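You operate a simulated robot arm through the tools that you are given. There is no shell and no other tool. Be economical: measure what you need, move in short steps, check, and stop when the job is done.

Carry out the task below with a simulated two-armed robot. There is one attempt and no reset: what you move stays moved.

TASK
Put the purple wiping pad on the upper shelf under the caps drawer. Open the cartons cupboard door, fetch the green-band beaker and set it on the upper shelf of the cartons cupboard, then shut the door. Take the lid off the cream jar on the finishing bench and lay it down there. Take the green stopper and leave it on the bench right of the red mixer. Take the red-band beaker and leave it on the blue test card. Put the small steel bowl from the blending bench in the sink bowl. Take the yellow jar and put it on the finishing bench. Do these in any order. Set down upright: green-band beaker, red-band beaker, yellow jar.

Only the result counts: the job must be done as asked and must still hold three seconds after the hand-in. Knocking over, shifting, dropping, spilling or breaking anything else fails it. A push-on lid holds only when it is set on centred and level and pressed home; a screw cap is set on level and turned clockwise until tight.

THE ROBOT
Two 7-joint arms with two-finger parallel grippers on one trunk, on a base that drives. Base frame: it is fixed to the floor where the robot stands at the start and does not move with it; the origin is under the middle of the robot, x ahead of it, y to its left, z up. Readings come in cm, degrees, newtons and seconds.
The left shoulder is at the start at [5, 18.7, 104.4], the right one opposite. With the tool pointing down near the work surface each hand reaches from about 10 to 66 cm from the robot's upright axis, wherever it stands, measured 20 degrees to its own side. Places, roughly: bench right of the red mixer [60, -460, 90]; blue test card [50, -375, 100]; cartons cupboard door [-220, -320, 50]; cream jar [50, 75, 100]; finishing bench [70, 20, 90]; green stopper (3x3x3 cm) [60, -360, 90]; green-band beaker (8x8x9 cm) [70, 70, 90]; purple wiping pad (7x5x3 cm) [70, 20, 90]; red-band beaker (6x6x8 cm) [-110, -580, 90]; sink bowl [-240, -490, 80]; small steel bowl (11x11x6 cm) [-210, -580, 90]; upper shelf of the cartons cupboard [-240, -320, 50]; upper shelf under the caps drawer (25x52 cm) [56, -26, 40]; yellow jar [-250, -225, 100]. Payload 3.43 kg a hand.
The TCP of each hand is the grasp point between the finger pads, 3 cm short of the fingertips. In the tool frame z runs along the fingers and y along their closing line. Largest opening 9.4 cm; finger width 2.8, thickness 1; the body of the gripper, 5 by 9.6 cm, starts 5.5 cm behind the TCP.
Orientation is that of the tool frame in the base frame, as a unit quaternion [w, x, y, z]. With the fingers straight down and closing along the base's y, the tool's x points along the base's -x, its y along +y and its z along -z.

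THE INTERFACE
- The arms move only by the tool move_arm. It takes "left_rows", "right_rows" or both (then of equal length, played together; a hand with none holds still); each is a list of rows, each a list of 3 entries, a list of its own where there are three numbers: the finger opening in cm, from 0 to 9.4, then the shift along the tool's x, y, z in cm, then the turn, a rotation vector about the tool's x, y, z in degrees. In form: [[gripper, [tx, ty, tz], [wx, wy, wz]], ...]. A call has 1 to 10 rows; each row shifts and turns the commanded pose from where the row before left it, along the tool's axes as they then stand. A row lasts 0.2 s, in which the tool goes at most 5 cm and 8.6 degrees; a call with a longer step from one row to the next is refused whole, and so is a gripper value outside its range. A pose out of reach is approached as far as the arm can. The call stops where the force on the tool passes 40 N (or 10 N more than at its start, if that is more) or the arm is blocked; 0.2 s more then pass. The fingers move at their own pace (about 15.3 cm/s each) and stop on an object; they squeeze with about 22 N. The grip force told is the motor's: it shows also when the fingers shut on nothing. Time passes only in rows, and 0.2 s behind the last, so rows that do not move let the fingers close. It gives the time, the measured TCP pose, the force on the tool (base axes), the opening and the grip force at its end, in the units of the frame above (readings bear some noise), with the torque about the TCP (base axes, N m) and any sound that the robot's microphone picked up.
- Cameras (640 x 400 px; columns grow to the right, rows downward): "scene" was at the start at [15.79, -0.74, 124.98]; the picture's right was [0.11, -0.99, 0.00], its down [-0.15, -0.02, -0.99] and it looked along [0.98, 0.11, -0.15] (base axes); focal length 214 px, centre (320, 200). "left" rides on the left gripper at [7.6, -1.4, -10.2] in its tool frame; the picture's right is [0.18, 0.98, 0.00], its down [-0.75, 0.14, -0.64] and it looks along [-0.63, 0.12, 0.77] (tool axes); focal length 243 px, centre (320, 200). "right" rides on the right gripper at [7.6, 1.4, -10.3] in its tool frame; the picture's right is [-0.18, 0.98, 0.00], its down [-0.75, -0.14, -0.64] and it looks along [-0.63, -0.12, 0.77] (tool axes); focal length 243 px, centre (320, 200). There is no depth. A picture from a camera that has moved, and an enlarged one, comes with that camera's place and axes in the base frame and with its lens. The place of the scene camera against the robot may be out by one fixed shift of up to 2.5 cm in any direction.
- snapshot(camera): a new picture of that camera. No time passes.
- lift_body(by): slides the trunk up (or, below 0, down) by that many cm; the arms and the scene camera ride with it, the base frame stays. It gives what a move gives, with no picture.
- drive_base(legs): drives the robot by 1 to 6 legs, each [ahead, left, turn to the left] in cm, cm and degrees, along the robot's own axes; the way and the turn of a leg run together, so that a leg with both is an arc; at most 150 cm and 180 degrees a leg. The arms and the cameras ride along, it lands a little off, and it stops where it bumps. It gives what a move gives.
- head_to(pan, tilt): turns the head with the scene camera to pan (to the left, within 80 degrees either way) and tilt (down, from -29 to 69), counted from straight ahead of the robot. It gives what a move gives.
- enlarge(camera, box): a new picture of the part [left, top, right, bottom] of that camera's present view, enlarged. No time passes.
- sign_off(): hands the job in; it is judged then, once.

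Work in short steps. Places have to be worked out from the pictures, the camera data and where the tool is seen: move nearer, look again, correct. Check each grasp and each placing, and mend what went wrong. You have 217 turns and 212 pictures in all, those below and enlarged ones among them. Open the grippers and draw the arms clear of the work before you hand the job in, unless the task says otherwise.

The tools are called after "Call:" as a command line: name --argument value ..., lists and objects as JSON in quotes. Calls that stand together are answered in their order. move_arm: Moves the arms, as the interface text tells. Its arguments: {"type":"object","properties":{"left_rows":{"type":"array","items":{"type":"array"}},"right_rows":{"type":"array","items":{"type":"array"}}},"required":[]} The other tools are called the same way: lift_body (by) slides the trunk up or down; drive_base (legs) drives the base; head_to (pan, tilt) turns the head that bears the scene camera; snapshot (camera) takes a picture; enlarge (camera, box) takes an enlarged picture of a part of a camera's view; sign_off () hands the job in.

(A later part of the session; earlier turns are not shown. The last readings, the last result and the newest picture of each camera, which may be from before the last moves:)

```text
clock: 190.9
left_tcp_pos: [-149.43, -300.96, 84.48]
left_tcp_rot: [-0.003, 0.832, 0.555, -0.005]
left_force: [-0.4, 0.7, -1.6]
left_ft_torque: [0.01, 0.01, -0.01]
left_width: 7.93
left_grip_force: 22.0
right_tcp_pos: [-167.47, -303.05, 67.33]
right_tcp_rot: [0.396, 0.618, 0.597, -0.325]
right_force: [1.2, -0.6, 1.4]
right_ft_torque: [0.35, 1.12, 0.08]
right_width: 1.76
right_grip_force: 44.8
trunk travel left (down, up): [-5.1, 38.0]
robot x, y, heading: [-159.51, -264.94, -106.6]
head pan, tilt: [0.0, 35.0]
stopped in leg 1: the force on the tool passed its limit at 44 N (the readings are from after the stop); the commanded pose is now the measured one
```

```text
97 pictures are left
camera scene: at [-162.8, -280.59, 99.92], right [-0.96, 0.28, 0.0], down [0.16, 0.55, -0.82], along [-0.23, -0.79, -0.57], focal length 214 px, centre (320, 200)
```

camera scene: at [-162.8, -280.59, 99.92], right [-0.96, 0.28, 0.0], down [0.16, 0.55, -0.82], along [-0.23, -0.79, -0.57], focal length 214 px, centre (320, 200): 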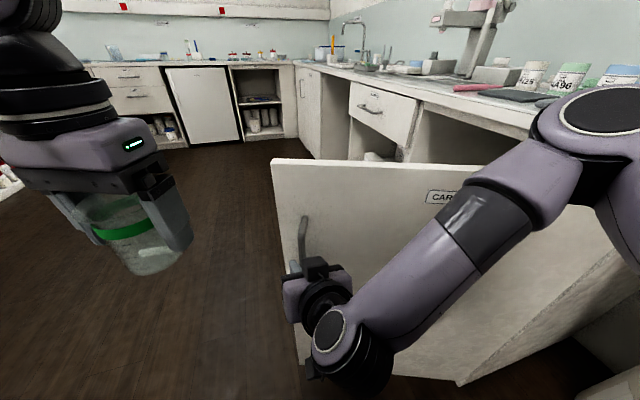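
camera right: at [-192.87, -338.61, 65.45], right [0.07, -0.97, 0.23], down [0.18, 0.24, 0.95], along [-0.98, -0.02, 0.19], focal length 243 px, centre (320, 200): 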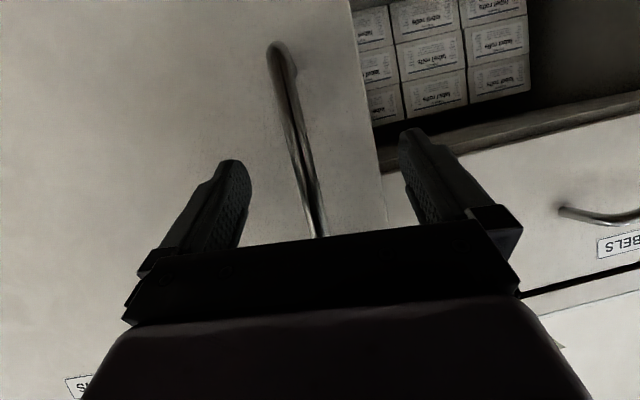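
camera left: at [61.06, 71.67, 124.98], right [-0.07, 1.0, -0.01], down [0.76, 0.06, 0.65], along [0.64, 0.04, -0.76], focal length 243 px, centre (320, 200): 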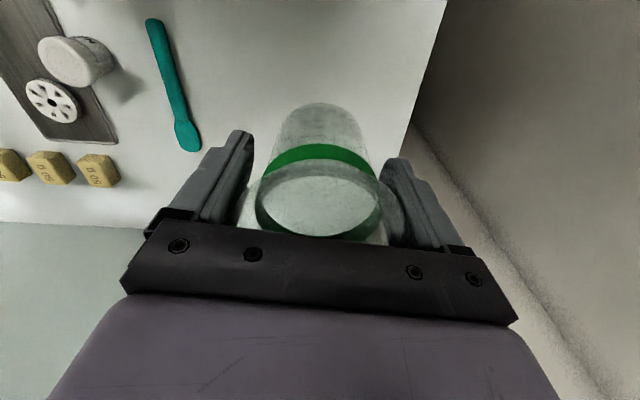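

Door ≈80°. One more small arc, then release and back off perpendicular to the door.

Call:
drive_base --legs '[[-8.9, -9.35, 12]]'

Call:
move_arm --right_rows '[[5, [0, 0, 0], [0, 0, 0]], [5, [0, 0, 0], [0, 0, 0]], [5, [0, 0, 0], [0, 0, 0]]]'

Call:
drive_base --legs '[[-14, 0, 0]]'

Call:
snapshot --camera "scene"

```text
clock: 192.1
left_tcp_pos: [-149.1, -294.06, 84.6]
left_tcp_rot: [-0.003, 0.8, 0.6, -0.005]
left_force: [0.2, -0.1, 0.0]
left_ft_torque: [0.0, 0.0, -0.02]
left_width: 7.92
left_grip_force: 21.9
right_tcp_pos: [-166.37, -297.87, 67.29]
right_tcp_rot: [0.418, 0.579, 0.635, -0.294]
right_force: [2.4, -0.6, 0.2]
right_ft_torque: [0.1, 1.15, 0.04]
right_width: 1.75
right_grip_force: 45.4
trunk travel left (down, up): [-5.1, 38.0]
robot x, y, heading: [-163.13, -259.21, -100.0]
head pan, tilt: [0.0, 35.0]
stopped in leg 1: the force on the tool passed its limit at 45 N (the readings are from after the stop); the commanded pose is now the measured one
```

```text
clock: 192.9
left_tcp_pos: [-149.22, -294.03, 84.54]
left_tcp_rot: [-0.004, 0.8, 0.601, -0.006]
left_force: [-0.6, -0.3, -0.6]
left_ft_torque: [-0.02, -0.02, 0.02]
left_width: 7.94
left_grip_force: 22.4
right_tcp_pos: [-166.38, -297.93, 67.28]
right_tcp_rot: [0.418, 0.58, 0.633, -0.295]
right_force: [1.4, -0.3, 0.5]
right_ft_torque: [0.02, 0.0, -0.01]
right_width: 4.98
right_grip_force: 0.1
trunk travel left (down, up): [-5.1, 38.0]
robot x, y, heading: [-163.41, -259.23, -100.1]
head pan, tilt: [0.0, 35.0]
```

```text
clock: 194.2
left_tcp_pos: [-146.77, -280.31, 84.55]
left_tcp_rot: [-0.003, 0.8, 0.6, -0.005]
left_force: [-0.5, 0.4, -0.9]
left_ft_torque: [0.01, 0.02, 0.02]
left_width: 7.91
left_grip_force: 22.2
right_tcp_pos: [-164.09, -284.02, 67.23]
right_tcp_rot: [0.418, 0.58, 0.634, -0.294]
right_force: [0.2, -0.8, 0.6]
right_ft_torque: [0.0, -0.03, -0.01]
right_width: 4.99
right_grip_force: 0.1
trunk travel left (down, up): [-5.1, 38.0]
robot x, y, heading: [-160.79, -245.04, -99.9]
head pan, tilt: [0.0, 35.0]
```

```text
96 pictures are left
camera scene: at [-162.49, -261.51, 99.9], right [-0.98, 0.17, 0.0], down [0.1, 0.56, -0.82], along [-0.14, -0.81, -0.57], focal length 214 px, centre (320, 200)
```

scene: 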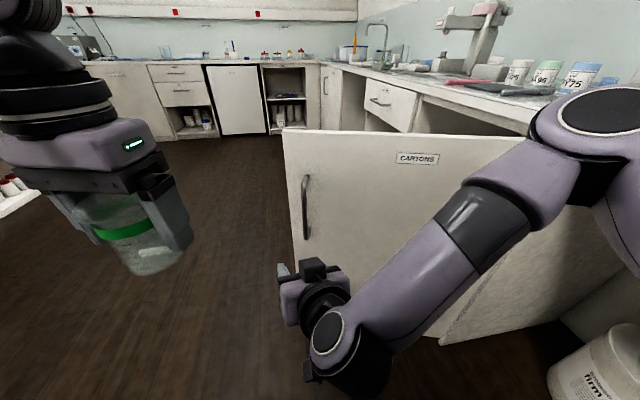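

Door is ~87° open and released. Stow the right hand (unpitch, move right/up), then drive around to face the cupboard.

Call:
move_arm --right_rows '[[5, [0, -3, -2], [0, 8.5, 0]], [5, [0, -3, -2], [0, 8.5, 0]], [5, [0, -3, -2], [0, 8.5, 0]], [5, [0, -3, -2], [0, 8.5, 0]], [5, [0, -3, -2], [0, 8.5, 0]], [5, [0, -3, -2], [0, 8.5, 0]], [5, [0, -2, -3], [0, 8.5, 0]]]'

Call:
drive_base --legs '[[0, 60, 0], [72, 0, 0], [0, 0, -80]]'

Call:
snapshot --camera "scene"

```text
clock: 195.8
left_tcp_pos: [-146.8, -280.17, 84.62]
left_tcp_rot: [-0.003, 0.8, 0.599, -0.005]
left_force: [0.3, -0.4, -0.5]
left_ft_torque: [0.0, 0.02, 0.0]
left_width: 7.94
left_grip_force: 22.2
right_tcp_pos: [-186.38, -279.27, 76.78]
right_tcp_rot: [0.048, 0.649, 0.759, 0.033]
right_force: [0.9, 0.2, -0.9]
right_ft_torque: [0.0, -0.02, -0.01]
right_width: 5.01
right_grip_force: 0.1
trunk travel left (down, up): [-5.1, 38.0]
robot x, y, heading: [-160.58, -245.49, -100.1]
head pan, tilt: [0.0, 35.0]
```

```text
clock: 208.4
left_tcp_pos: [-147.19, -345.17, 84.48]
left_tcp_rot: [-0.005, 0.998, -0.055, -0.002]
left_force: [0.4, -0.1, -0.7]
left_ft_torque: [-0.02, 0.03, 0.03]
left_width: 7.93
left_grip_force: 21.7
right_tcp_pos: [-153.16, -306.07, 76.75]
right_tcp_rot: [0.058, 0.985, 0.164, -0.007]
right_force: [0.2, 0.7, -1.2]
right_ft_torque: [-0.01, 0.02, 0.01]
right_width: 4.99
right_grip_force: 0.1
trunk travel left (down, up): [-5.1, 38.0]
robot x, y, heading: [-115.36, -325.57, -180.0]
head pan, tilt: [0.0, 35.0]
```

```text
95 pictures are left
camera scene: at [-129.1, -327.23, 99.9], right [0.0, 1.0, 0.0], down [0.57, 0.0, -0.82], along [-0.82, 0.0, -0.57], focal length 214 px, centre (320, 200)
```

scene: 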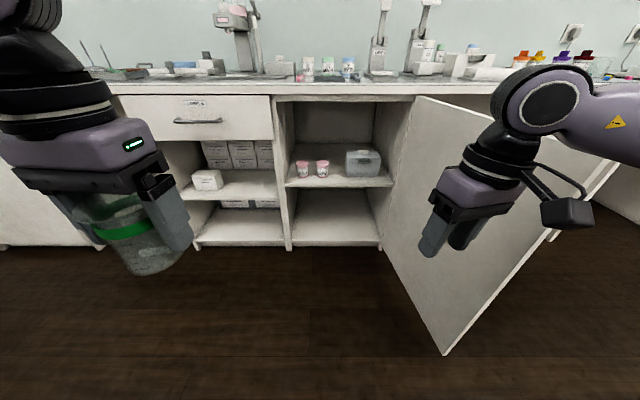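

The inside is visible: two pink-capped bottles and a box on the upper shelf. Enlarge to measure free space in front of them.

Call:
enlarge --camera "scene" --box '[260, 90, 420, 260]'

```text
2.35 times, centred on (340, 175) of scene
camera zoom: at [-129.1, -327.23, 99.9], right [0.0, 1.0, 0.0], down [0.57, 0.0, -0.82], along [-0.82, 0.0, -0.57], focal length 505 px, centre (273, 259)
```

zoom: 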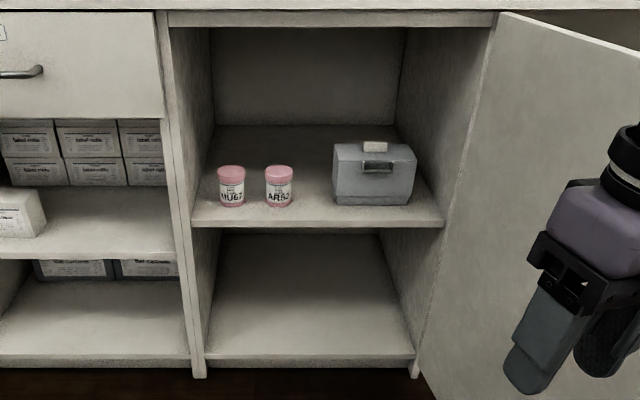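

Free space is tight: gap between bottle and box ≈8.5 cm. I'll rotate the left gripper so it closes along the cupboard depth and set the beaker near the front at y≈−319. Raise the right arm out of the way, turn the base 25° right, and rotate/lower the left hand.

Call:
drive_base --legs '[[0, 0, -25]]'

Call:
move_arm --left_rows '[[5, [-1.5, 0, 2], [0, 0, 8.1]], [5, [-1.5, 0, 2], [0, 0, 8.1]], [5, [0, -1.5, 2], [0, 0, 8.1]], [5, [0, -1.5, 2], [0, 0, 8.1]], [5, [0, -1.5, 2], [0, 0, 8.1]], [5, [0, -1.5, 2], [0, 0, 8.1]], [5, [0, -1.5, 2], [0, 0, 8.1]], [5, [0, -1.5, 2], [0, 0, 8.1]]]' --right_rows '[[5, [0, -1, -3.5], [0, 0, 0]], [5, [0, -1, -3.5], [0, 0, 0]], [5, [0, -1, -3.5], [0, 0, 0]], [5, [0, -1, -3.5], [0, 0, 0]], [5, [0, 0, -3.5], [0, 0, 0]], [5, [0, 0, -3.5], [0, 0, 0]], [5, [0, 0, -3.5], [0, 0, 0]], [5, [0, 0, -3.5], [0, 0, 0]]]'

Call:
snapshot --camera "scene"

```text
clock: 210.0
left_tcp_pos: [-152.42, -330.15, 84.65]
left_tcp_rot: [-0.005, 0.964, -0.267, -0.001]
left_force: [0.2, 0.0, -0.4]
left_ft_torque: [0.0, -0.04, 0.02]
left_width: 7.92
left_grip_force: 22.1
right_tcp_pos: [-141.57, -292.11, 76.78]
right_tcp_rot: [0.054, 0.997, -0.051, -0.019]
right_force: [0.4, 0.3, -0.2]
right_ft_torque: [0.02, 0.0, 0.02]
right_width: 5.01
right_grip_force: 0.0
trunk travel left (down, up): [-5.1, 38.0]
robot x, y, heading: [-115.22, -325.33, 155.4]
head pan, tilt: [0.0, 35.0]
```

```text
clock: 211.8
left_tcp_pos: [-146.87, -324.8, 68.54]
left_tcp_rot: [0.004, -0.67, 0.743, 0.005]
left_force: [-0.8, 0.4, -0.1]
left_ft_torque: [-0.01, 0.0, 0.01]
left_width: 7.93
left_grip_force: 21.8
right_tcp_pos: [-140.08, -285.07, 104.07]
right_tcp_rot: [0.055, 0.997, -0.049, -0.021]
right_force: [0.3, 0.1, -0.4]
right_ft_torque: [-0.04, 0.02, -0.02]
right_width: 4.99
right_grip_force: 0.0
trunk travel left (down, up): [-5.1, 38.0]
robot x, y, heading: [-115.3, -325.72, 155.4]
head pan, tilt: [0.0, 35.0]
```

```text
93 pictures are left
camera scene: at [-127.77, -321.14, 99.9], right [0.42, 0.91, 0.0], down [0.52, -0.24, -0.82], along [-0.74, 0.34, -0.57], focal length 214 px, centre (320, 200)
```

scene: 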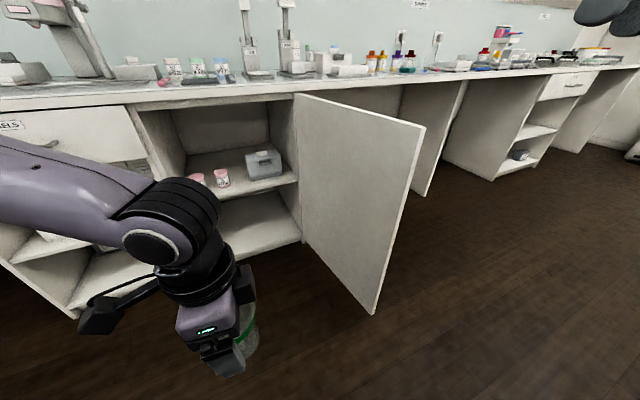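

The left hand is turned well (camera to −y, closing along x). Lower the trunk, extend the left hand forward and drive toward the opening.

Call:
lift_body --by -5

Call:
move_arm --left_rows '[[5, [-1.75, 3.4, 1], [0, 0, 0]], [5, [-1.75, 3.4, 1], [0, 0, 0]], [5, [-1.75, 3.4, 1], [0, 0, 0]], [5, [-1.75, 3.4, 1], [0, 0, 0]]]'

Call:
drive_base --legs '[[0, 28, 0], [26, 0, 0]]'

Call:
snapshot --camera "scene"

Call:
snapshot --camera "left"

```text
clock: 212.8
left_tcp_pos: [-146.74, -324.84, 63.46]
left_tcp_rot: [0.004, -0.671, 0.742, 0.004]
left_force: [-1.6, 0.5, -0.3]
left_ft_torque: [-0.03, 0.01, 0.0]
left_width: 7.91
left_grip_force: 22.2
right_tcp_pos: [-139.92, -284.95, 98.92]
right_tcp_rot: [0.056, 0.997, -0.05, -0.018]
right_force: [0.0, 0.8, -0.4]
right_ft_torque: [-0.03, 0.04, 0.01]
right_width: 5.02
right_grip_force: 0.0
trunk travel left (down, up): [-0.1, 43.0]
robot x, y, heading: [-115.65, -325.52, 155.3]
head pan, tilt: [0.0, 35.0]
```

```text
clock: 213.8
left_tcp_pos: [-160.04, -321.85, 61.06]
left_tcp_rot: [0.005, -0.67, 0.742, 0.004]
left_force: [-0.4, -0.1, -1.2]
left_ft_torque: [0.01, 0.01, -0.01]
left_width: 7.92
left_grip_force: 22.6
left hand out of reach, approached as far as the arm can: row 2, 3, 4
right_tcp_pos: [-140.1, -285.07, 98.94]
right_tcp_rot: [0.056, 0.997, -0.05, -0.02]
right_force: [-0.6, 0.5, 0.9]
right_ft_torque: [-0.02, 0.01, -0.03]
right_width: 4.98
right_grip_force: 0.0
trunk travel left (down, up): [-0.1, 43.0]
robot x, y, heading: [-115.31, -325.25, 155.5]
head pan, tilt: [0.0, 35.0]
```

```text
clock: 218.3
left_tcp_pos: [-195.66, -335.45, 61.1]
left_tcp_rot: [0.006, -0.669, 0.744, 0.003]
left_force: [-0.8, -0.1, -1.4]
left_ft_torque: [0.01, 0.0, 0.01]
left_width: 7.92
left_grip_force: 22.1
right_tcp_pos: [-175.52, -298.69, 98.93]
right_tcp_rot: [0.054, 0.997, -0.054, -0.02]
right_force: [-0.4, 0.1, -0.7]
right_ft_torque: [-0.01, 0.0, 0.05]
right_width: 5.0
right_grip_force: 0.0
trunk travel left (down, up): [-0.1, 43.0]
robot x, y, heading: [-150.91, -339.45, 154.9]
head pan, tilt: [0.0, 35.0]
```

```text
92 pictures are left
camera scene: at [-163.48, -334.95, 94.9], right [0.42, 0.91, 0.0], down [0.52, -0.24, -0.82], along [-0.74, 0.34, -0.57], focal length 214 px, centre (320, 200)
```

scene: 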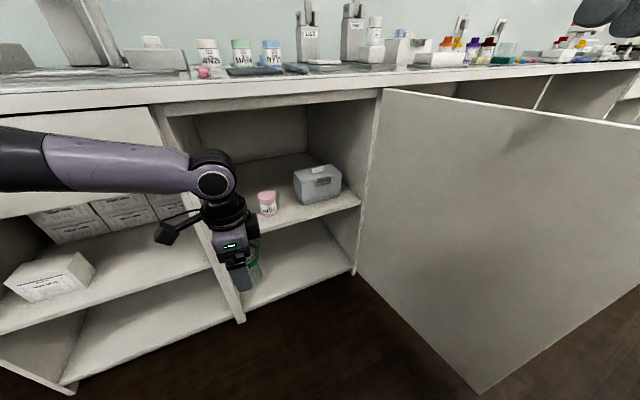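

```text
91 pictures are left
camera left: at [-195.07, -343.39, 71.34], right [-1.0, -0.08, 0.0], down [-0.06, 0.76, 0.65], along [-0.05, 0.65, -0.76], focal length 243 px, centre (320, 200)
```

left: 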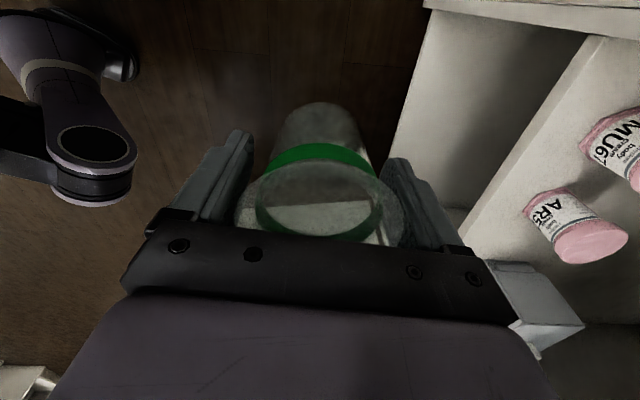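

Measured: shelf z≈47.5, bottle AR5 at ≈(−226,−324), box corner ≈(−225,−312.5), so the target is ≈(−222,−317.5). With this heading the elbow would hit the bench, so turn back to face −x and bring the left hand inward across the body.

Call:
drive_base --legs '[[0, 0, 25]]'

Call:
move_arm --left_rows '[[5, [-3, 0, 0], [0, 0, 7]], [5, [-3, 0, 0], [0, 0, 7]], [5, [-3, 0, 0], [0, 0, 6]], [5, [-3, 0, 0], [0, 0, 0]], [5, [-3, 0, 0], [0, 0, 0]], [5, [-3, 0, 0], [0, 0, 0]], [5, [-3, 0, 0], [0, 0, 0]]]'

Call:
snapshot --camera "scene"

```text
clock: 219.9
left_tcp_pos: [-193.01, -354.98, 61.11]
left_tcp_rot: [-0.004, 0.816, -0.578, -0.006]
left_force: [-0.5, 0.6, -1.3]
left_ft_torque: [0.0, -0.02, 0.02]
left_width: 7.91
left_grip_force: 21.6
right_tcp_pos: [-190.6, -313.22, 98.96]
right_tcp_rot: [0.057, 0.984, 0.168, -0.007]
right_force: [0.6, 0.2, -0.4]
right_ft_torque: [0.01, 0.02, 0.0]
right_width: 5.01
right_grip_force: 0.0
trunk travel left (down, up): [-0.1, 43.0]
robot x, y, heading: [-150.72, -339.45, -179.6]
head pan, tilt: [0.0, 35.0]
```

```text
clock: 221.6
left_tcp_pos: [-187.63, -351.82, 65.17]
left_tcp_rot: [0.004, -0.703, 0.711, 0.006]
left_force: [0.2, 0.4, 0.1]
left_ft_torque: [-0.01, 0.0, -0.01]
left_width: 7.9
left_grip_force: 21.8
left hand out of reach, approached as far as the arm can: row 1, 2, 3, 4, 5, 6, 7
right_tcp_pos: [-190.57, -313.44, 99.05]
right_tcp_rot: [0.058, 0.984, 0.168, -0.007]
right_force: [0.3, 0.0, 0.2]
right_ft_torque: [-0.03, -0.02, 0.02]
right_width: 5.01
right_grip_force: 0.0
trunk travel left (down, up): [-0.1, 43.0]
robot x, y, heading: [-151.11, -339.23, -179.7]
head pan, tilt: [0.0, 35.0]
```

```text
90 pictures are left
camera scene: at [-164.83, -341.22, 94.9], right [-0.01, 1.0, 0.0], down [0.57, 0.0, -0.82], along [-0.82, -0.01, -0.57], focal length 214 px, centre (320, 200)
```

scene: 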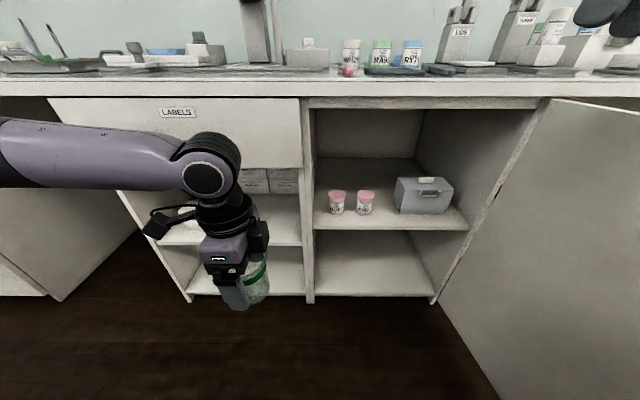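

The left arm can't come inward. Instead push the door open further so that the robot can stand more to the right: lower the right hand inside the door and drive right.

Call:
move_arm --right_rows '[[0, [0, 0, 4], [0, 0, 0]], [0, [0, 0, 4], [0, 0, 0]], [0, [0, 0, 4], [0, 0, 0]], [0, [0, 0, 4], [0, 0, 0]], [0, [0, 0, 4], [0, 0, 0]], [0, [0, 0, 3], [0, 0, 0]]]'

Call:
drive_base --legs '[[0, -28, 0]]'

Call:
snapshot --camera "scene"

```text
clock: 222.9
left_tcp_pos: [-187.64, -351.66, 65.14]
left_tcp_rot: [0.002, -0.703, 0.711, 0.007]
left_force: [-0.4, 0.2, -1.6]
left_ft_torque: [-0.01, 0.01, -0.03]
left_width: 7.92
left_grip_force: 21.6
right_tcp_pos: [-190.26, -315.72, 76.1]
right_tcp_rot: [0.058, 0.984, 0.167, -0.008]
right_force: [0.3, 0.2, -0.4]
right_ft_torque: [0.03, 0.03, -0.01]
right_width: 0.0
right_grip_force: 21.9
trunk travel left (down, up): [-0.1, 43.0]
robot x, y, heading: [-150.76, -339.48, -179.7]
head pan, tilt: [0.0, 35.0]
```

```text
clock: 224.3
left_tcp_pos: [-187.5, -347.53, 65.23]
left_tcp_rot: [0.003, -0.702, 0.712, 0.009]
left_force: [0.0, -0.4, -0.6]
left_ft_torque: [-0.01, 0.01, 0.02]
left_width: 7.9
left_grip_force: 21.9
right_tcp_pos: [-190.13, -311.97, 75.96]
right_tcp_rot: [0.057, 0.984, 0.169, -0.001]
right_force: [-0.4, 0.3, 0.0]
right_ft_torque: [0.02, -0.01, 0.01]
right_width: 0.0
right_grip_force: 22.2
trunk travel left (down, up): [-0.1, 43.0]
robot x, y, heading: [-150.64, -335.08, -179.6]
head pan, tilt: [0.0, 35.0]
stopped in leg 1: the robot was blocked; the commanded pose is now the measured one
```

```text
89 pictures are left
camera scene: at [-164.54, -337.08, 95.01], right [-0.01, 1.0, 0.0], down [0.57, 0.01, -0.82], along [-0.82, 0.0, -0.57], focal length 214 px, centre (320, 200)
```

scene: 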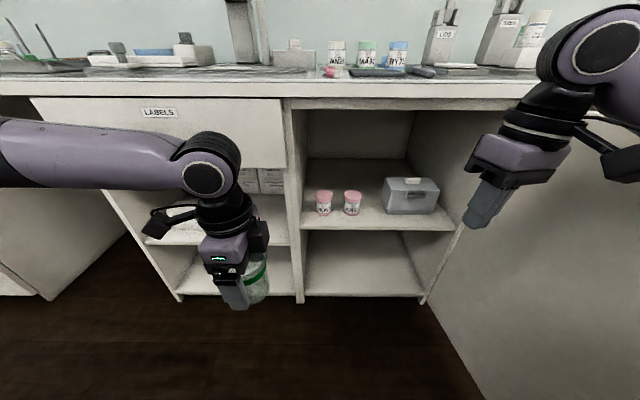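

The door is at its stop. I'll use a more extended left arm with heading ≈152° so that the elbow stays off the bench. Raise the right hand, turn, and re-extend the left.

Call:
move_arm --right_rows '[[0, [0, 0, -4], [0, 0, 0]], [0, [0, 0, -4], [0, 0, 0]], [0, [0, 0, -4], [0, 0, 0]], [0, [0, 0, -4], [0, 0, 0]], [0, [0, 0, -4], [0, 0, 0]], [0, [0, 0, -4], [0, 0, 0]]]'

Call:
drive_base --legs '[[-5, 8, 0], [0, 0, -28]]'

Call:
move_arm --left_rows '[[5, [0, 0, 0], [0, 0, -7]], [5, [0, 0, 0], [0, 0, -7]], [5, [0, 0, 0], [0, 0, -7]], [5, [0, 0, 0], [0, 0, -7]], [5, [-1.5, 3, 0], [0, 0, 0]], [5, [-1.5, 3, 0], [0, 0, 0]], [5, [-1.5, 3, 0], [0, 0, 0]], [5, [-1.5, 3, 0], [0, 0, 0]], [5, [-1.5, 3, 0], [0, 0, 0]]]'

Call:
snapshot --camera "scene"

```text
clock: 225.7
left_tcp_pos: [-187.55, -347.39, 65.21]
left_tcp_rot: [0.002, -0.703, 0.711, 0.007]
left_force: [-0.5, -0.3, -1.4]
left_ft_torque: [0.02, 0.02, 0.04]
left_width: 7.92
left_grip_force: 21.9
right_tcp_pos: [-190.43, -308.86, 99.08]
right_tcp_rot: [0.06, 0.984, 0.169, -0.001]
right_force: [0.4, 0.7, -0.1]
right_ft_torque: [-0.06, -0.01, -0.02]
right_width: 0.0
right_grip_force: 22.1
right hand out of reach, approached as far as the arm can: row 6
trunk travel left (down, up): [-0.1, 43.0]
robot x, y, heading: [-150.9, -334.6, -179.5]
head pan, tilt: [0.0, 35.0]
```

```text
clock: 228.4
left_tcp_pos: [-184.03, -336.55, 65.12]
left_tcp_rot: [0.005, -0.51, 0.86, 0.006]
left_force: [-0.3, 0.6, -0.8]
left_ft_torque: [0.01, -0.03, 0.01]
left_width: 7.91
left_grip_force: 22.3
right_tcp_pos: [-168.62, -301.36, 99.04]
right_tcp_rot: [0.058, 0.996, -0.073, -0.016]
right_force: [0.7, 0.3, -0.1]
right_ft_torque: [-0.01, 0.0, -0.01]
right_width: 0.0
right_grip_force: 21.7
trunk travel left (down, up): [-0.1, 43.0]
robot x, y, heading: [-145.81, -342.53, 152.7]
head pan, tilt: [0.0, 35.0]
```

```text
clock: 230.4
left_tcp_pos: [-197.85, -336.87, 66.36]
left_tcp_rot: [0.007, -0.703, 0.711, 0.006]
left_force: [0.4, 0.1, -0.6]
left_ft_torque: [-0.01, -0.01, -0.02]
left_width: 7.94
left_grip_force: 22.2
left hand out of reach, approached as far as the arm can: row 5, 6, 7, 8, 9
right_tcp_pos: [-168.66, -301.29, 99.0]
right_tcp_rot: [0.059, 0.995, -0.073, -0.015]
right_force: [-0.6, 0.3, 0.6]
right_ft_torque: [0.01, 0.02, 0.03]
right_width: 0.0
right_grip_force: 21.9
trunk travel left (down, up): [-0.1, 43.0]
robot x, y, heading: [-145.87, -342.78, 152.5]
head pan, tilt: [0.0, 35.0]
```

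```text
88 pictures are left
camera scene: at [-158.05, -337.79, 94.9], right [0.46, 0.89, 0.0], down [0.51, -0.26, -0.82], along [-0.73, 0.38, -0.57], focal length 214 px, centre (320, 200)
```

scene: 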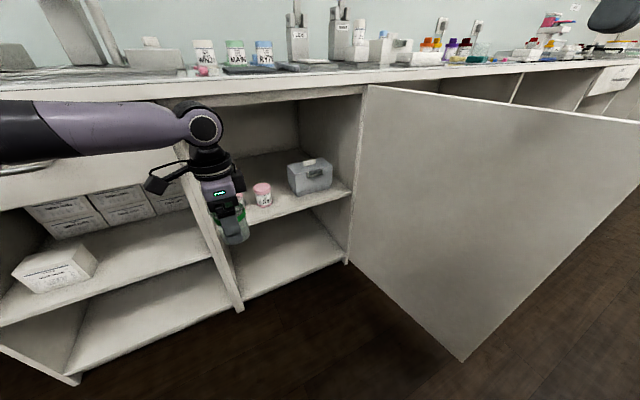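

The left elbow would hit the bench. I'll hand the beaker to the right hand via the bench top. Back off, face the bench, raise the trunk and look for a free spot.

Call:
drive_base --legs '[[-18, 0, 0], [0, 0, 28]]'

Call:
lift_body --by 40

Call:
snapshot --camera "scene"

```text
clock: 233.3
left_tcp_pos: [-178.47, -370.29, 66.36]
left_tcp_rot: [-0.004, 0.854, -0.52, -0.008]
left_force: [-0.5, 0.1, -1.8]
left_ft_torque: [0.06, -0.01, -0.01]
left_width: 7.92
left_grip_force: 21.7
right_tcp_pos: [-169.34, -325.19, 99.04]
right_tcp_rot: [0.06, 0.984, 0.17, -0.001]
right_force: [0.3, 0.7, -0.5]
right_ft_torque: [-0.03, 0.03, 0.01]
right_width: 0.0
right_grip_force: 22.4
trunk travel left (down, up): [-0.1, 43.0]
robot x, y, heading: [-129.41, -351.23, -179.5]
head pan, tilt: [0.0, 35.0]
```

```text
clock: 237.2
left_tcp_pos: [-178.37, -370.32, 106.25]
left_tcp_rot: [-0.005, 0.854, -0.52, -0.008]
left_force: [-0.2, -0.2, -0.1]
left_ft_torque: [0.02, 0.0, -0.03]
left_width: 7.91
left_grip_force: 22.1
right_tcp_pos: [-169.23, -325.22, 139.05]
right_tcp_rot: [0.06, 0.984, 0.168, 0.0]
right_force: [-0.4, -0.3, 0.5]
right_ft_torque: [-0.01, 0.0, 0.02]
right_width: 0.02
right_grip_force: 22.1
trunk travel left (down, up): [-40.1, 3.0]
robot x, y, heading: [-129.57, -351.04, -179.7]
head pan, tilt: [0.0, 35.0]
```

```text
87 pictures are left
camera scene: at [-143.61, -353.01, 134.9], right [-0.01, 1.0, 0.0], down [0.57, 0.01, -0.82], along [-0.82, -0.01, -0.57], focal length 214 px, centre (320, 200)
```

scene: 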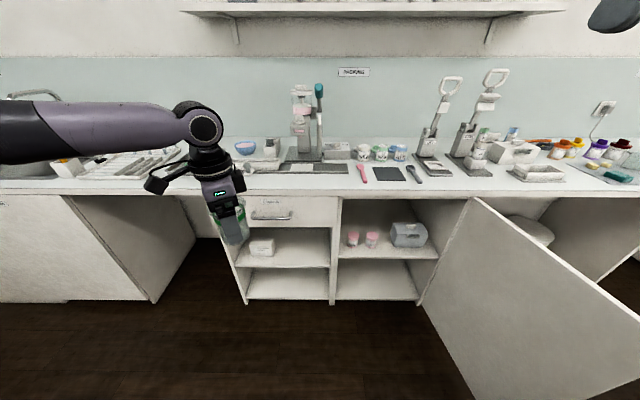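

The bench front strip (x≈−213..−225) is free near y≈−362. Unyaw the left hand and drive up to it.

Call:
move_arm --left_rows '[[5, [0, 0, 0], [0, 0, -7.8]], [5, [0, 0, 0], [0, 0, -7.8]], [5, [0, 0, 0], [0, 0, -7.8]], [5, [0, 0, 0], [0, 0, -7.8]], [5, [0, 0, 0], [0, 0, -7.8]], [5, [0, 0, 0], [0, 0, -7.8]], [5, [0, 0, 0], [0, 0, -7.8]], [5, [0, 0, 0], [0, 0, -7.8]]]'

Call:
drive_base --legs '[[0, -8, 0], [36, 0, 0]]'

Call:
snapshot --camera "left"

```text
clock: 239.0
left_tcp_pos: [-178.41, -370.25, 106.05]
left_tcp_rot: [-0.008, 1.0, -0.001, -0.005]
left_force: [-0.2, -0.2, 0.0]
left_ft_torque: [-0.03, -0.03, -0.02]
left_width: 7.91
left_grip_force: 22.1
right_tcp_pos: [-169.21, -325.14, 139.0]
right_tcp_rot: [0.06, 0.984, 0.169, -0.001]
right_force: [1.0, 0.2, -1.1]
right_ft_torque: [-0.04, -0.02, -0.03]
right_width: 0.0
right_grip_force: 21.7
trunk travel left (down, up): [-40.1, 3.0]
robot x, y, heading: [-129.49, -351.31, -179.4]
head pan, tilt: [0.0, 35.0]
```

```text
clock: 242.2
left_tcp_pos: [-214.58, -362.9, 106.21]
left_tcp_rot: [-0.008, 1.0, 0.001, -0.004]
left_force: [0.0, 0.4, -1.4]
left_ft_torque: [0.04, -0.03, 0.02]
left_width: 7.9
left_grip_force: 21.8
right_tcp_pos: [-205.59, -318.0, 139.09]
right_tcp_rot: [0.06, 0.983, 0.172, 0.0]
right_force: [-0.2, -0.1, -0.7]
right_ft_torque: [0.03, 0.01, -0.02]
right_width: 0.0
right_grip_force: 21.9
trunk travel left (down, up): [-40.1, 3.0]
robot x, y, heading: [-165.66, -343.53, -179.2]
head pan, tilt: [0.0, 35.0]
```

```text
86 pictures are left
camera left: at [-206.84, -361.79, 116.55], right [0.19, -0.98, -0.02], down [-0.75, -0.15, 0.65], along [-0.64, -0.11, -0.76], focal length 243 px, centre (320, 200)
```

left: 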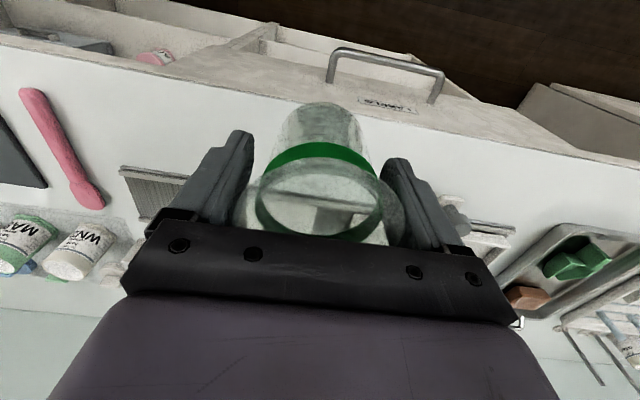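

Bench edge is at x≈−216.3, strip free to −228. Advance 6.5 and set the beaker down at x≈−221.

Call:
drive_base --legs '[[6.7, 0, 0]]'

Call:
move_arm --left_rows '[[5, [0, 0, 4], [0, 0, 0]], [5, [0, 0, 4], [0, 0, 0]], [5, [0, 0, 1.6], [0, 0, 0]], [5, [0, 0, 0.4], [0, 0, 0]], [5, [0, 0, 0.3], [0, 0, 0]], [5, [0, 0, 0.3], [0, 0, 0]]]'

```text
clock: 243.2
left_tcp_pos: [-221.28, -363.07, 106.24]
left_tcp_rot: [-0.007, 1.0, 0.0, -0.004]
left_force: [0.0, 0.3, -1.4]
left_ft_torque: [0.0, -0.04, -0.02]
left_width: 7.9
left_grip_force: 21.9
right_tcp_pos: [-212.4, -317.96, 138.99]
right_tcp_rot: [0.06, 0.983, 0.171, 0.0]
right_force: [-0.3, 0.3, 0.4]
right_ft_torque: [0.0, -0.02, 0.03]
right_width: 0.03
right_grip_force: 21.7
trunk travel left (down, up): [-40.1, 3.0]
robot x, y, heading: [-172.55, -343.57, -179.0]
head pan, tilt: [0.0, 35.0]
```

```text
clock: 244.7
left_tcp_pos: [-219.23, -364.88, 96.57]
left_tcp_rot: [-0.008, 1.0, 0.0, -0.004]
left_force: [-0.3, 0.3, -0.6]
left_ft_torque: [-0.01, -0.01, 0.01]
left_width: 7.9
left_grip_force: 21.9
left hand out of reach, approached as far as the arm can: row 1, 2, 3, 6
right_tcp_pos: [-212.26, -318.0, 139.08]
right_tcp_rot: [0.061, 0.983, 0.171, 0.0]
right_force: [-0.3, -1.0, 0.5]
right_ft_torque: [0.02, 0.01, 0.02]
right_width: 0.01
right_grip_force: 22.3
trunk travel left (down, up): [-40.1, 3.0]
robot x, y, heading: [-172.67, -343.41, -179.2]
head pan, tilt: [0.0, 35.0]
```

It slid outward; correct with the base 2.8 ahead and lower by the trunk.

Call:
drive_base --legs '[[3, 0, 0]]'

Call:
lift_body --by -1

Call:
snapshot --camera "left"

```text
clock: 245.5
left_tcp_pos: [-222.43, -365.05, 96.53]
left_tcp_rot: [-0.008, 1.0, 0.0, -0.004]
left_force: [-0.4, 0.5, -0.7]
left_ft_torque: [0.01, -0.01, 0.02]
left_width: 7.9
left_grip_force: 21.9
right_tcp_pos: [-215.24, -317.94, 138.95]
right_tcp_rot: [0.06, 0.983, 0.172, 0.0]
right_force: [0.5, -0.4, -0.5]
right_ft_torque: [0.01, -0.03, -0.01]
right_width: 0.0
right_grip_force: 21.8
trunk travel left (down, up): [-40.1, 3.0]
robot x, y, heading: [-175.25, -343.43, -179.2]
head pan, tilt: [0.0, 35.0]
```

```text
clock: 246.1
left_tcp_pos: [-222.3, -364.86, 95.63]
left_tcp_rot: [-0.007, 1.0, -0.001, -0.004]
left_force: [1.2, -0.6, -1.3]
left_ft_torque: [-0.04, 0.02, -0.01]
left_width: 7.9
left_grip_force: 21.9
right_tcp_pos: [-215.22, -317.82, 138.07]
right_tcp_rot: [0.06, 0.983, 0.171, 0.0]
right_force: [0.4, -0.1, -0.3]
right_ft_torque: [-0.02, 0.01, -0.01]
right_width: 0.0
right_grip_force: 21.9
trunk travel left (down, up): [-39.1, 4.0]
robot x, y, heading: [-175.18, -343.82, -179.5]
head pan, tilt: [0.0, 35.0]
```

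```text
85 pictures are left
camera left: at [-214.56, -363.75, 105.93], right [0.18, -0.98, -0.02], down [-0.75, -0.15, 0.65], along [-0.64, -0.11, -0.76], focal length 243 px, centre (320, 200)
```

left: 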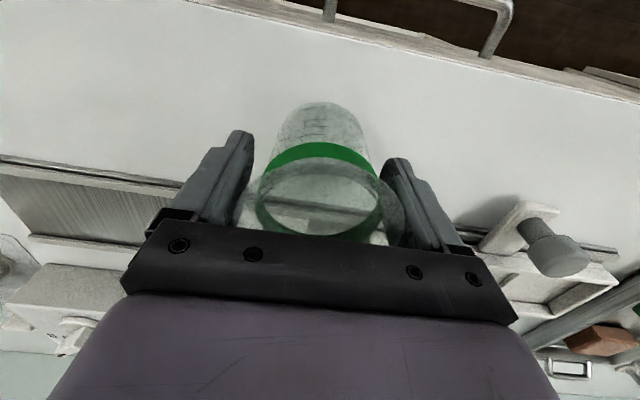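

Lower a bit more until contact, then release.

Call:
lift_body --by -0.4

Call:
lift_body --by -0.3

```text
clock: 246.6
left_tcp_pos: [-222.29, -364.93, 95.41]
left_tcp_rot: [-0.009, 1.0, 0.0, -0.007]
left_force: [0.2, -0.9, 11.2]
left_ft_torque: [-0.01, -0.12, 0.04]
left_width: 7.92
left_grip_force: 21.5
right_tcp_pos: [-215.17, -318.04, 137.73]
right_tcp_rot: [0.06, 0.983, 0.172, 0.0]
right_force: [-1.2, 0.2, 0.0]
right_ft_torque: [0.0, -0.02, 0.0]
right_width: 0.0
right_grip_force: 21.8
trunk travel left (down, up): [-38.7, 4.4]
robot x, y, heading: [-175.47, -343.23, -179.3]
head pan, tilt: [0.0, 35.0]
```

```text
clock: 247.1
left_tcp_pos: [-222.39, -364.9, 95.05]
left_tcp_rot: [-0.008, 1.0, 0.0, -0.006]
left_force: [-2.6, 1.2, 12.4]
left_ft_torque: [0.05, 0.08, 0.08]
left_width: 7.93
left_grip_force: 22.0
right_tcp_pos: [-215.12, -317.98, 137.36]
right_tcp_rot: [0.06, 0.983, 0.172, -0.001]
right_force: [-0.1, 0.7, -0.1]
right_ft_torque: [-0.01, -0.05, -0.05]
right_width: 0.01
right_grip_force: 22.1
trunk travel left (down, up): [-38.4, 4.7]
robot x, y, heading: [-175.48, -343.22, -179.0]
head pan, tilt: [0.0, 35.0]
```

Standing on the bench. Open the left hand and lift it clear.

Call:
move_arm --left_rows '[[9.4, [0, 0, 0], [0, 0, 0]], [9.4, [0, 0, 0], [0, 0, 0]], [9.4, [0, 0, -3], [0, 0, 0]], [9.4, [0, 0, -4], [0, 0, 0]], [9.4, [0, 0, -4], [0, 0, 0]], [9.4, [0, 0, -4], [0, 0, 0]]]'

Call:
snapshot --camera "left"

```text
clock: 248.5
left_tcp_pos: [-222.0, -365.11, 109.86]
left_tcp_rot: [-0.008, 1.0, 0.0, -0.004]
left_force: [0.1, -0.1, 0.0]
left_ft_torque: [0.0, -0.03, -0.03]
left_width: 9.4
left_grip_force: 0.2
right_tcp_pos: [-215.06, -317.97, 137.27]
right_tcp_rot: [0.06, 0.983, 0.172, -0.001]
right_force: [-1.4, 0.1, 0.3]
right_ft_torque: [0.04, 0.0, 0.0]
right_width: 0.0
right_grip_force: 22.2
trunk travel left (down, up): [-38.4, 4.7]
robot x, y, heading: [-175.44, -343.57, -179.4]
head pan, tilt: [0.0, 35.0]
```

```text
84 pictures are left
camera left: at [-214.31, -363.92, 120.28], right [0.18, -0.98, -0.02], down [-0.75, -0.15, 0.65], along [-0.64, -0.11, -0.76], focal length 243 px, centre (320, 200)
```

left: 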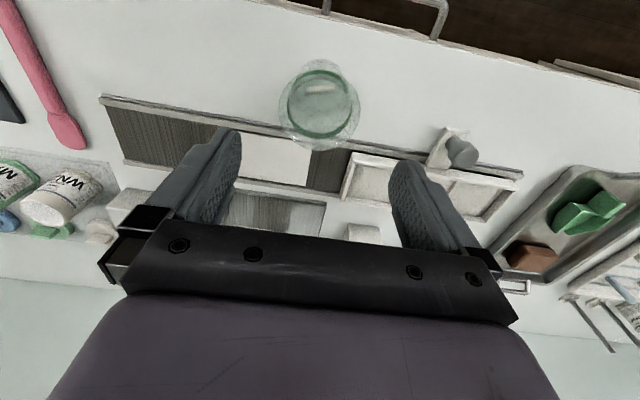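

Beaker stands at (−222.3,−364.9). Straighten the right hand's yaw/tilt, retract the left, back up and shift left so that the right hand comes over it.

Call:
move_arm --left_rows '[[9.4, [0, 0, -2], [0, 0, 0]], [9.4, [4, 0, -2], [0, 0, 0]], [9.4, [4, 0, 0], [0, 0, 0]], [9.4, [4, 0, 0], [0, 0, 0]], [9.4, [0, 0, 0], [0, 0, 0]]]' --right_rows '[[9.4, [0, 0, 0], [0, 0, 8]], [9.4, [0, 0, 0], [0, 0, 8]], [9.4, [0, 0, 0], [0, 0, 3.8]], [9.4, [0, 0, 0], [6.9, 0, 0]], [9.4, [0, 0, 4], [0, 0, 0]]]'

Call:
drive_base --legs '[[-14, 0, 0], [0, 46.5, -0.5], [10, 0, 0]]'

Call:
snapshot --camera "right"

```text
clock: 249.7
left_tcp_pos: [-210.26, -364.95, 113.69]
left_tcp_rot: [-0.007, 1.0, -0.001, -0.003]
left_force: [0.4, 0.7, 0.4]
left_ft_torque: [-0.02, -0.01, 0.01]
left_width: 9.39
left_grip_force: 0.0
right_tcp_pos: [-215.23, -317.84, 133.2]
right_tcp_rot: [-0.001, 1.0, -0.002, 0.009]
right_force: [-0.5, 0.3, 0.4]
right_ft_torque: [0.01, -0.01, -0.04]
right_width: 9.41
right_grip_force: 0.0
trunk travel left (down, up): [-38.4, 4.7]
robot x, y, heading: [-175.36, -343.94, -179.1]
head pan, tilt: [0.0, 35.0]
```

```text
clock: 256.0
left_tcp_pos: [-205.51, -411.6, 113.78]
left_tcp_rot: [-0.008, 1.0, -0.001, -0.005]
left_force: [0.6, -0.5, 1.2]
left_ft_torque: [0.0, -0.02, 0.02]
left_width: 9.38
left_grip_force: 0.0
right_tcp_pos: [-210.25, -364.69, 133.3]
right_tcp_rot: [-0.001, 1.0, -0.002, 0.01]
right_force: [0.2, -0.7, -0.1]
right_ft_torque: [0.01, -0.07, 0.0]
right_width: 9.4
right_grip_force: 0.2
trunk travel left (down, up): [-38.4, 4.7]
robot x, y, heading: [-170.87, -390.18, -179.5]
head pan, tilt: [0.0, 35.0]
```

```text
83 pictures are left
camera right: at [-202.89, -366.23, 143.67], right [-0.19, -0.98, -0.01], down [-0.77, 0.14, 0.63], along [-0.61, 0.12, -0.78], focal length 243 px, centre (320, 200)
```

right: 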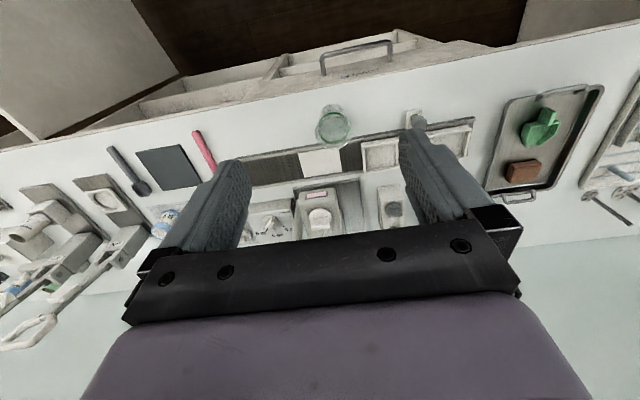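

Aligned. Lower with the trunk in front of the bench, then drive ahead over the beaker.

Call:
lift_body --by -22

Call:
drive_base --legs '[[11.5, 0, 0]]'

Call:
snapshot --camera "right"

```text
clock: 258.3
left_tcp_pos: [-205.3, -411.79, 91.85]
left_tcp_rot: [-0.008, 1.0, -0.002, -0.004]
left_force: [-0.3, -0.6, 0.6]
left_ft_torque: [-0.01, -0.01, 0.0]
left_width: 9.38
left_grip_force: 0.1
right_tcp_pos: [-210.18, -364.7, 111.37]
right_tcp_rot: [-0.001, 1.0, -0.001, 0.01]
right_force: [-0.2, -0.4, 0.1]
right_ft_torque: [0.01, -0.03, 0.03]
right_width: 9.41
right_grip_force: 0.0
trunk travel left (down, up): [-16.4, 26.7]
robot x, y, heading: [-170.62, -390.39, -179.3]
head pan, tilt: [0.0, 35.0]
```

```text
clock: 259.6
left_tcp_pos: [-214.76, -411.92, 91.69]
left_tcp_rot: [-0.005, 1.0, 0.0, 0.009]
left_force: [-0.4, 0.7, 0.4]
left_ft_torque: [0.01, -0.02, 0.03]
left_width: 9.39
left_grip_force: 0.1
right_tcp_pos: [-220.25, -364.75, 111.3]
right_tcp_rot: [0.0, 1.0, -0.002, 0.009]
right_force: [0.7, 0.9, -0.1]
right_ft_torque: [0.0, 0.03, 0.0]
right_width: 9.4
right_grip_force: 0.1
trunk travel left (down, up): [-16.4, 26.7]
robot x, y, heading: [-180.86, -390.57, -179.2]
head pan, tilt: [0.0, 35.0]
stopped in leg 1: the force on the tool passed its limit at 62 N (the readings are from after the stop); the commanded pose is now the measured one
```

```text
82 pictures are left
camera right: at [-212.78, -366.37, 121.65], right [-0.19, -0.98, -0.01], down [-0.77, 0.14, 0.63], along [-0.62, 0.12, -0.78], focal length 243 px, centre (320, 200)
```

right: 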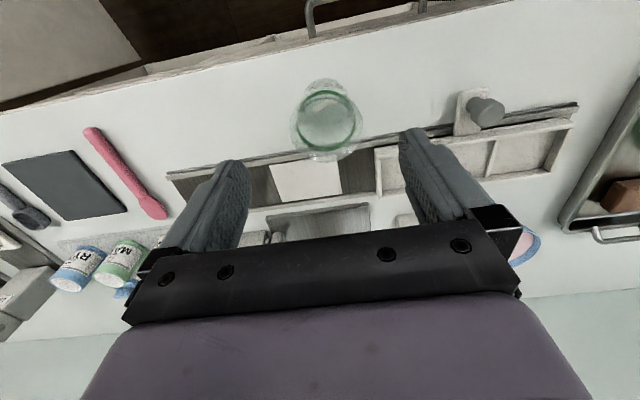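

The left fingertips bumped the bench edge; raise the left hand and continue 2 cm.

Call:
move_arm --left_rows '[[9.4, [1, 0, 0], [0, 0, 0]], [9.4, [2, 0, -3], [0, 0, 0]], [9.4, [3, 0, -3], [0, 0, 0]], [9.4, [3, 0, -3], [0, 0, 0]]]'

Call:
drive_base --legs '[[2.1, 0, 0]]'

Call:
move_arm --right_rows '[[9.4, [0, 0, 4], [0, 0, 0]], [9.4, [0, 0, 4], [0, 0, 0]]]'

Call:
snapshot --camera "right"

```text
clock: 260.6
left_tcp_pos: [-205.57, -411.95, 100.84]
left_tcp_rot: [-0.005, 1.0, -0.001, 0.008]
left_force: [-0.4, 0.0, -0.9]
left_ft_torque: [-0.01, -0.03, 0.03]
left_width: 9.39
left_grip_force: 0.0
right_tcp_pos: [-220.15, -364.85, 111.35]
right_tcp_rot: [-0.001, 1.0, -0.001, 0.01]
right_force: [0.6, 0.1, 0.1]
right_ft_torque: [-0.01, 0.0, 0.01]
right_width: 9.4
right_grip_force: 0.0
trunk travel left (down, up): [-16.4, 26.7]
robot x, y, heading: [-180.56, -390.6, -179.6]
head pan, tilt: [0.0, 35.0]
```

```text
clock: 261.4
left_tcp_pos: [-207.71, -411.97, 100.82]
left_tcp_rot: [-0.006, 1.0, 0.0, 0.008]
left_force: [0.7, 0.7, 0.6]
left_ft_torque: [0.01, 0.03, 0.0]
left_width: 9.38
left_grip_force: 0.1
right_tcp_pos: [-222.4, -364.84, 111.37]
right_tcp_rot: [0.0, 1.0, -0.003, 0.011]
right_force: [0.0, -0.3, 0.0]
right_ft_torque: [-0.01, -0.03, -0.02]
right_width: 9.4
right_grip_force: 0.1
trunk travel left (down, up): [-16.4, 26.7]
robot x, y, heading: [-182.75, -390.32, -179.4]
head pan, tilt: [0.0, 35.0]
```

```text
clock: 261.9
left_tcp_pos: [-207.74, -411.97, 100.78]
left_tcp_rot: [-0.006, 1.0, 0.001, 0.009]
left_force: [0.1, -0.3, 0.4]
left_ft_torque: [-0.05, 0.03, -0.03]
left_width: 9.4
left_grip_force: 0.1
right_tcp_pos: [-222.16, -365.05, 103.42]
right_tcp_rot: [-0.001, 1.0, -0.002, 0.01]
right_force: [-0.4, -0.8, -0.3]
right_ft_torque: [-0.02, 0.0, -0.01]
right_width: 9.4
right_grip_force: 0.1
trunk travel left (down, up): [-16.4, 26.7]
robot x, y, heading: [-182.86, -390.76, -179.4]
head pan, tilt: [0.0, 35.0]
```

```text
81 pictures are left
camera right: at [-214.77, -366.56, 113.78], right [-0.19, -0.98, 0.0], down [-0.77, 0.14, 0.63], along [-0.61, 0.12, -0.78], focal length 243 px, centre (320, 200)
```

right: 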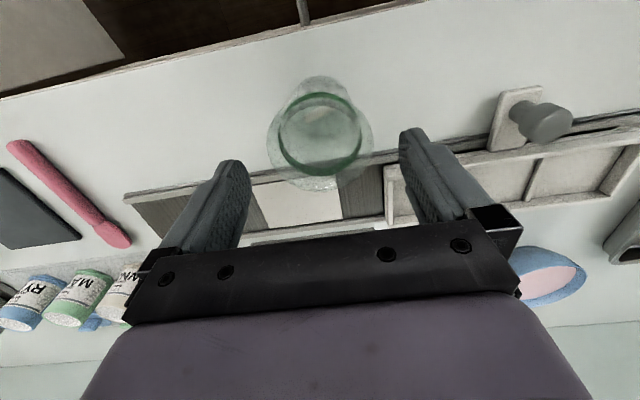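

Centred. Descend 8 and close.

Call:
move_arm --right_rows '[[9.4, [0, 0, 3], [0, 0, 0]], [9.4, [0, 0, 3], [0, 0, 0]], [9.4, [0, 0, 2], [0, 0, 0]], [5, [0, 0, 0], [0, 0, 0]], [5, [0, 0, 0], [0, 0, 0]], [5, [0, 0, 0], [0, 0, 0]], [5, [0, 0, -3], [0, 0, 0]], [5, [0, 0, -4], [0, 0, 0]], [5, [0, 0, -4], [0, 0, 0]]]'

Call:
snapshot --camera "right"

```text
clock: 263.9
left_tcp_pos: [-207.76, -412.0, 100.7]
left_tcp_rot: [-0.007, 1.0, -0.001, 0.009]
left_force: [0.1, -0.2, -0.4]
left_ft_torque: [0.0, 0.04, -0.02]
left_width: 9.39
left_grip_force: 0.0
right_tcp_pos: [-222.37, -364.83, 106.35]
right_tcp_rot: [-0.001, 1.0, -0.002, 0.011]
right_force: [0.2, 0.0, -1.1]
right_ft_torque: [-0.01, 0.0, -0.01]
right_width: 7.94
right_grip_force: 21.9
trunk travel left (down, up): [-16.4, 26.7]
robot x, y, heading: [-182.8, -390.55, -179.3]
head pan, tilt: [0.0, 35.0]
```

```text
80 pictures are left
camera right: at [-214.92, -366.36, 116.68], right [-0.19, -0.98, -0.01], down [-0.77, 0.14, 0.63], along [-0.61, 0.12, -0.78], focal length 243 px, centre (320, 200)
```

right: 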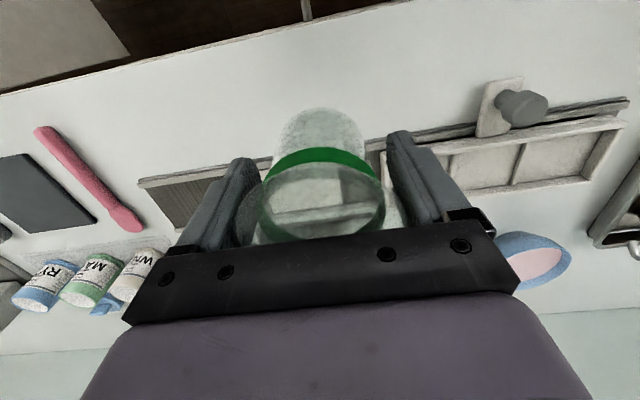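

Beaker now in the right hand. Back off, lower the trunk, and turn the right tool 90° (camera to +y).

Call:
drive_base --legs '[[-32, 0, 0]]'

Call:
lift_body --by -16.3

Call:
move_arm --right_rows '[[5, [0, 0, 3.3], [0, 0, -8.2]], [5, [0, 0, 3.3], [0, 0, -8.2]], [5, [0, 0, 3.3], [0, 0, -8.2]], [5, [0, 0, 3.3], [0, 0, -8.2]], [5, [0, 0, 3.3], [0, 0, -8.2]], [5, [0, 0, 3.3], [0, 0, -8.2]], [5, [0, 0, 3], [0, 0, -8.2]], [5, [0, 0, 3], [0, 0, -8.2]], [5, [0, 0, 3], [0, 0, -8.2]], [5, [0, 0, 3], [0, 0, -8.2]]]'

Call:
drive_base --legs '[[0, -44, 0]]'

Call:
snapshot --camera "scene"

```text
clock: 266.1
left_tcp_pos: [-175.96, -411.64, 100.84]
left_tcp_rot: [-0.006, 1.0, -0.001, 0.009]
left_force: [-0.6, -0.4, -0.2]
left_ft_torque: [0.04, -0.01, 0.01]
left_width: 9.4
left_grip_force: 0.0
right_tcp_pos: [-190.67, -364.34, 106.35]
right_tcp_rot: [0.0, 1.0, -0.001, 0.011]
right_force: [-0.5, 0.6, -0.1]
right_ft_torque: [-0.01, 0.0, 0.0]
right_width: 7.98
right_grip_force: 21.9
trunk travel left (down, up): [-16.4, 26.7]
robot x, y, heading: [-150.99, -389.93, -179.2]
head pan, tilt: [0.0, 35.0]
```

```text
clock: 267.9
left_tcp_pos: [-176.12, -411.66, 84.51]
left_tcp_rot: [-0.006, 1.0, -0.001, 0.009]
left_force: [0.1, 0.2, -0.5]
left_ft_torque: [-0.01, 0.03, 0.02]
left_width: 9.39
left_grip_force: 0.0
right_tcp_pos: [-190.64, -364.46, 90.05]
right_tcp_rot: [-0.001, 1.0, -0.001, 0.012]
right_force: [0.8, 0.7, -0.2]
right_ft_torque: [0.01, 0.04, -0.02]
right_width: 7.94
right_grip_force: 22.0
trunk travel left (down, up): [-0.1, 43.0]
robot x, y, heading: [-150.89, -390.65, -179.6]
head pan, tilt: [0.0, 35.0]
```

```text
clock: 270.1
left_tcp_pos: [-176.12, -411.76, 84.46]
left_tcp_rot: [-0.007, 1.0, 0.0, 0.009]
left_force: [-0.7, -0.8, -0.1]
left_ft_torque: [0.03, 0.01, -0.02]
left_width: 9.41
left_grip_force: 0.2
right_tcp_pos: [-186.85, -368.15, 64.05]
right_tcp_rot: [-0.016, 0.851, 0.526, 0.005]
right_force: [0.8, 0.8, 0.4]
right_ft_torque: [0.01, -0.02, 0.01]
right_width: 7.96
right_grip_force: 22.2
right hand out of reach, approached as far as the arm can: row 7, 8, 9, 10
trunk travel left (down, up): [-0.1, 43.0]
robot x, y, heading: [-150.93, -390.02, -179.5]
head pan, tilt: [0.0, 35.0]
```

```text
clock: 274.6
left_tcp_pos: [-176.54, -367.1, 84.47]
left_tcp_rot: [-0.006, 1.0, -0.001, 0.009]
left_force: [-0.3, 0.2, -0.5]
left_ft_torque: [-0.02, 0.01, 0.04]
left_width: 9.4
left_grip_force: 0.1
right_tcp_pos: [-187.3, -323.48, 64.04]
right_tcp_rot: [-0.013, 0.851, 0.525, 0.005]
right_force: [0.0, -0.5, -1.3]
right_ft_torque: [-0.02, -0.03, 0.03]
right_width: 7.94
right_grip_force: 22.3
trunk travel left (down, up): [-0.1, 43.0]
robot x, y, heading: [-151.22, -345.3, -179.6]
head pan, tilt: [0.0, 35.0]
```

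```text
79 pictures are left
camera scene: at [-165.38, -347.57, 94.9], right [-0.01, 1.0, 0.0], down [0.57, 0.01, -0.82], along [-0.82, -0.01, -0.57], focal length 214 px, centre (320, 200)
```

scene: 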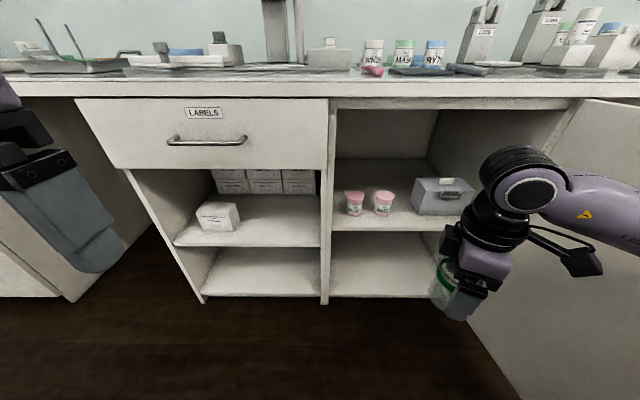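

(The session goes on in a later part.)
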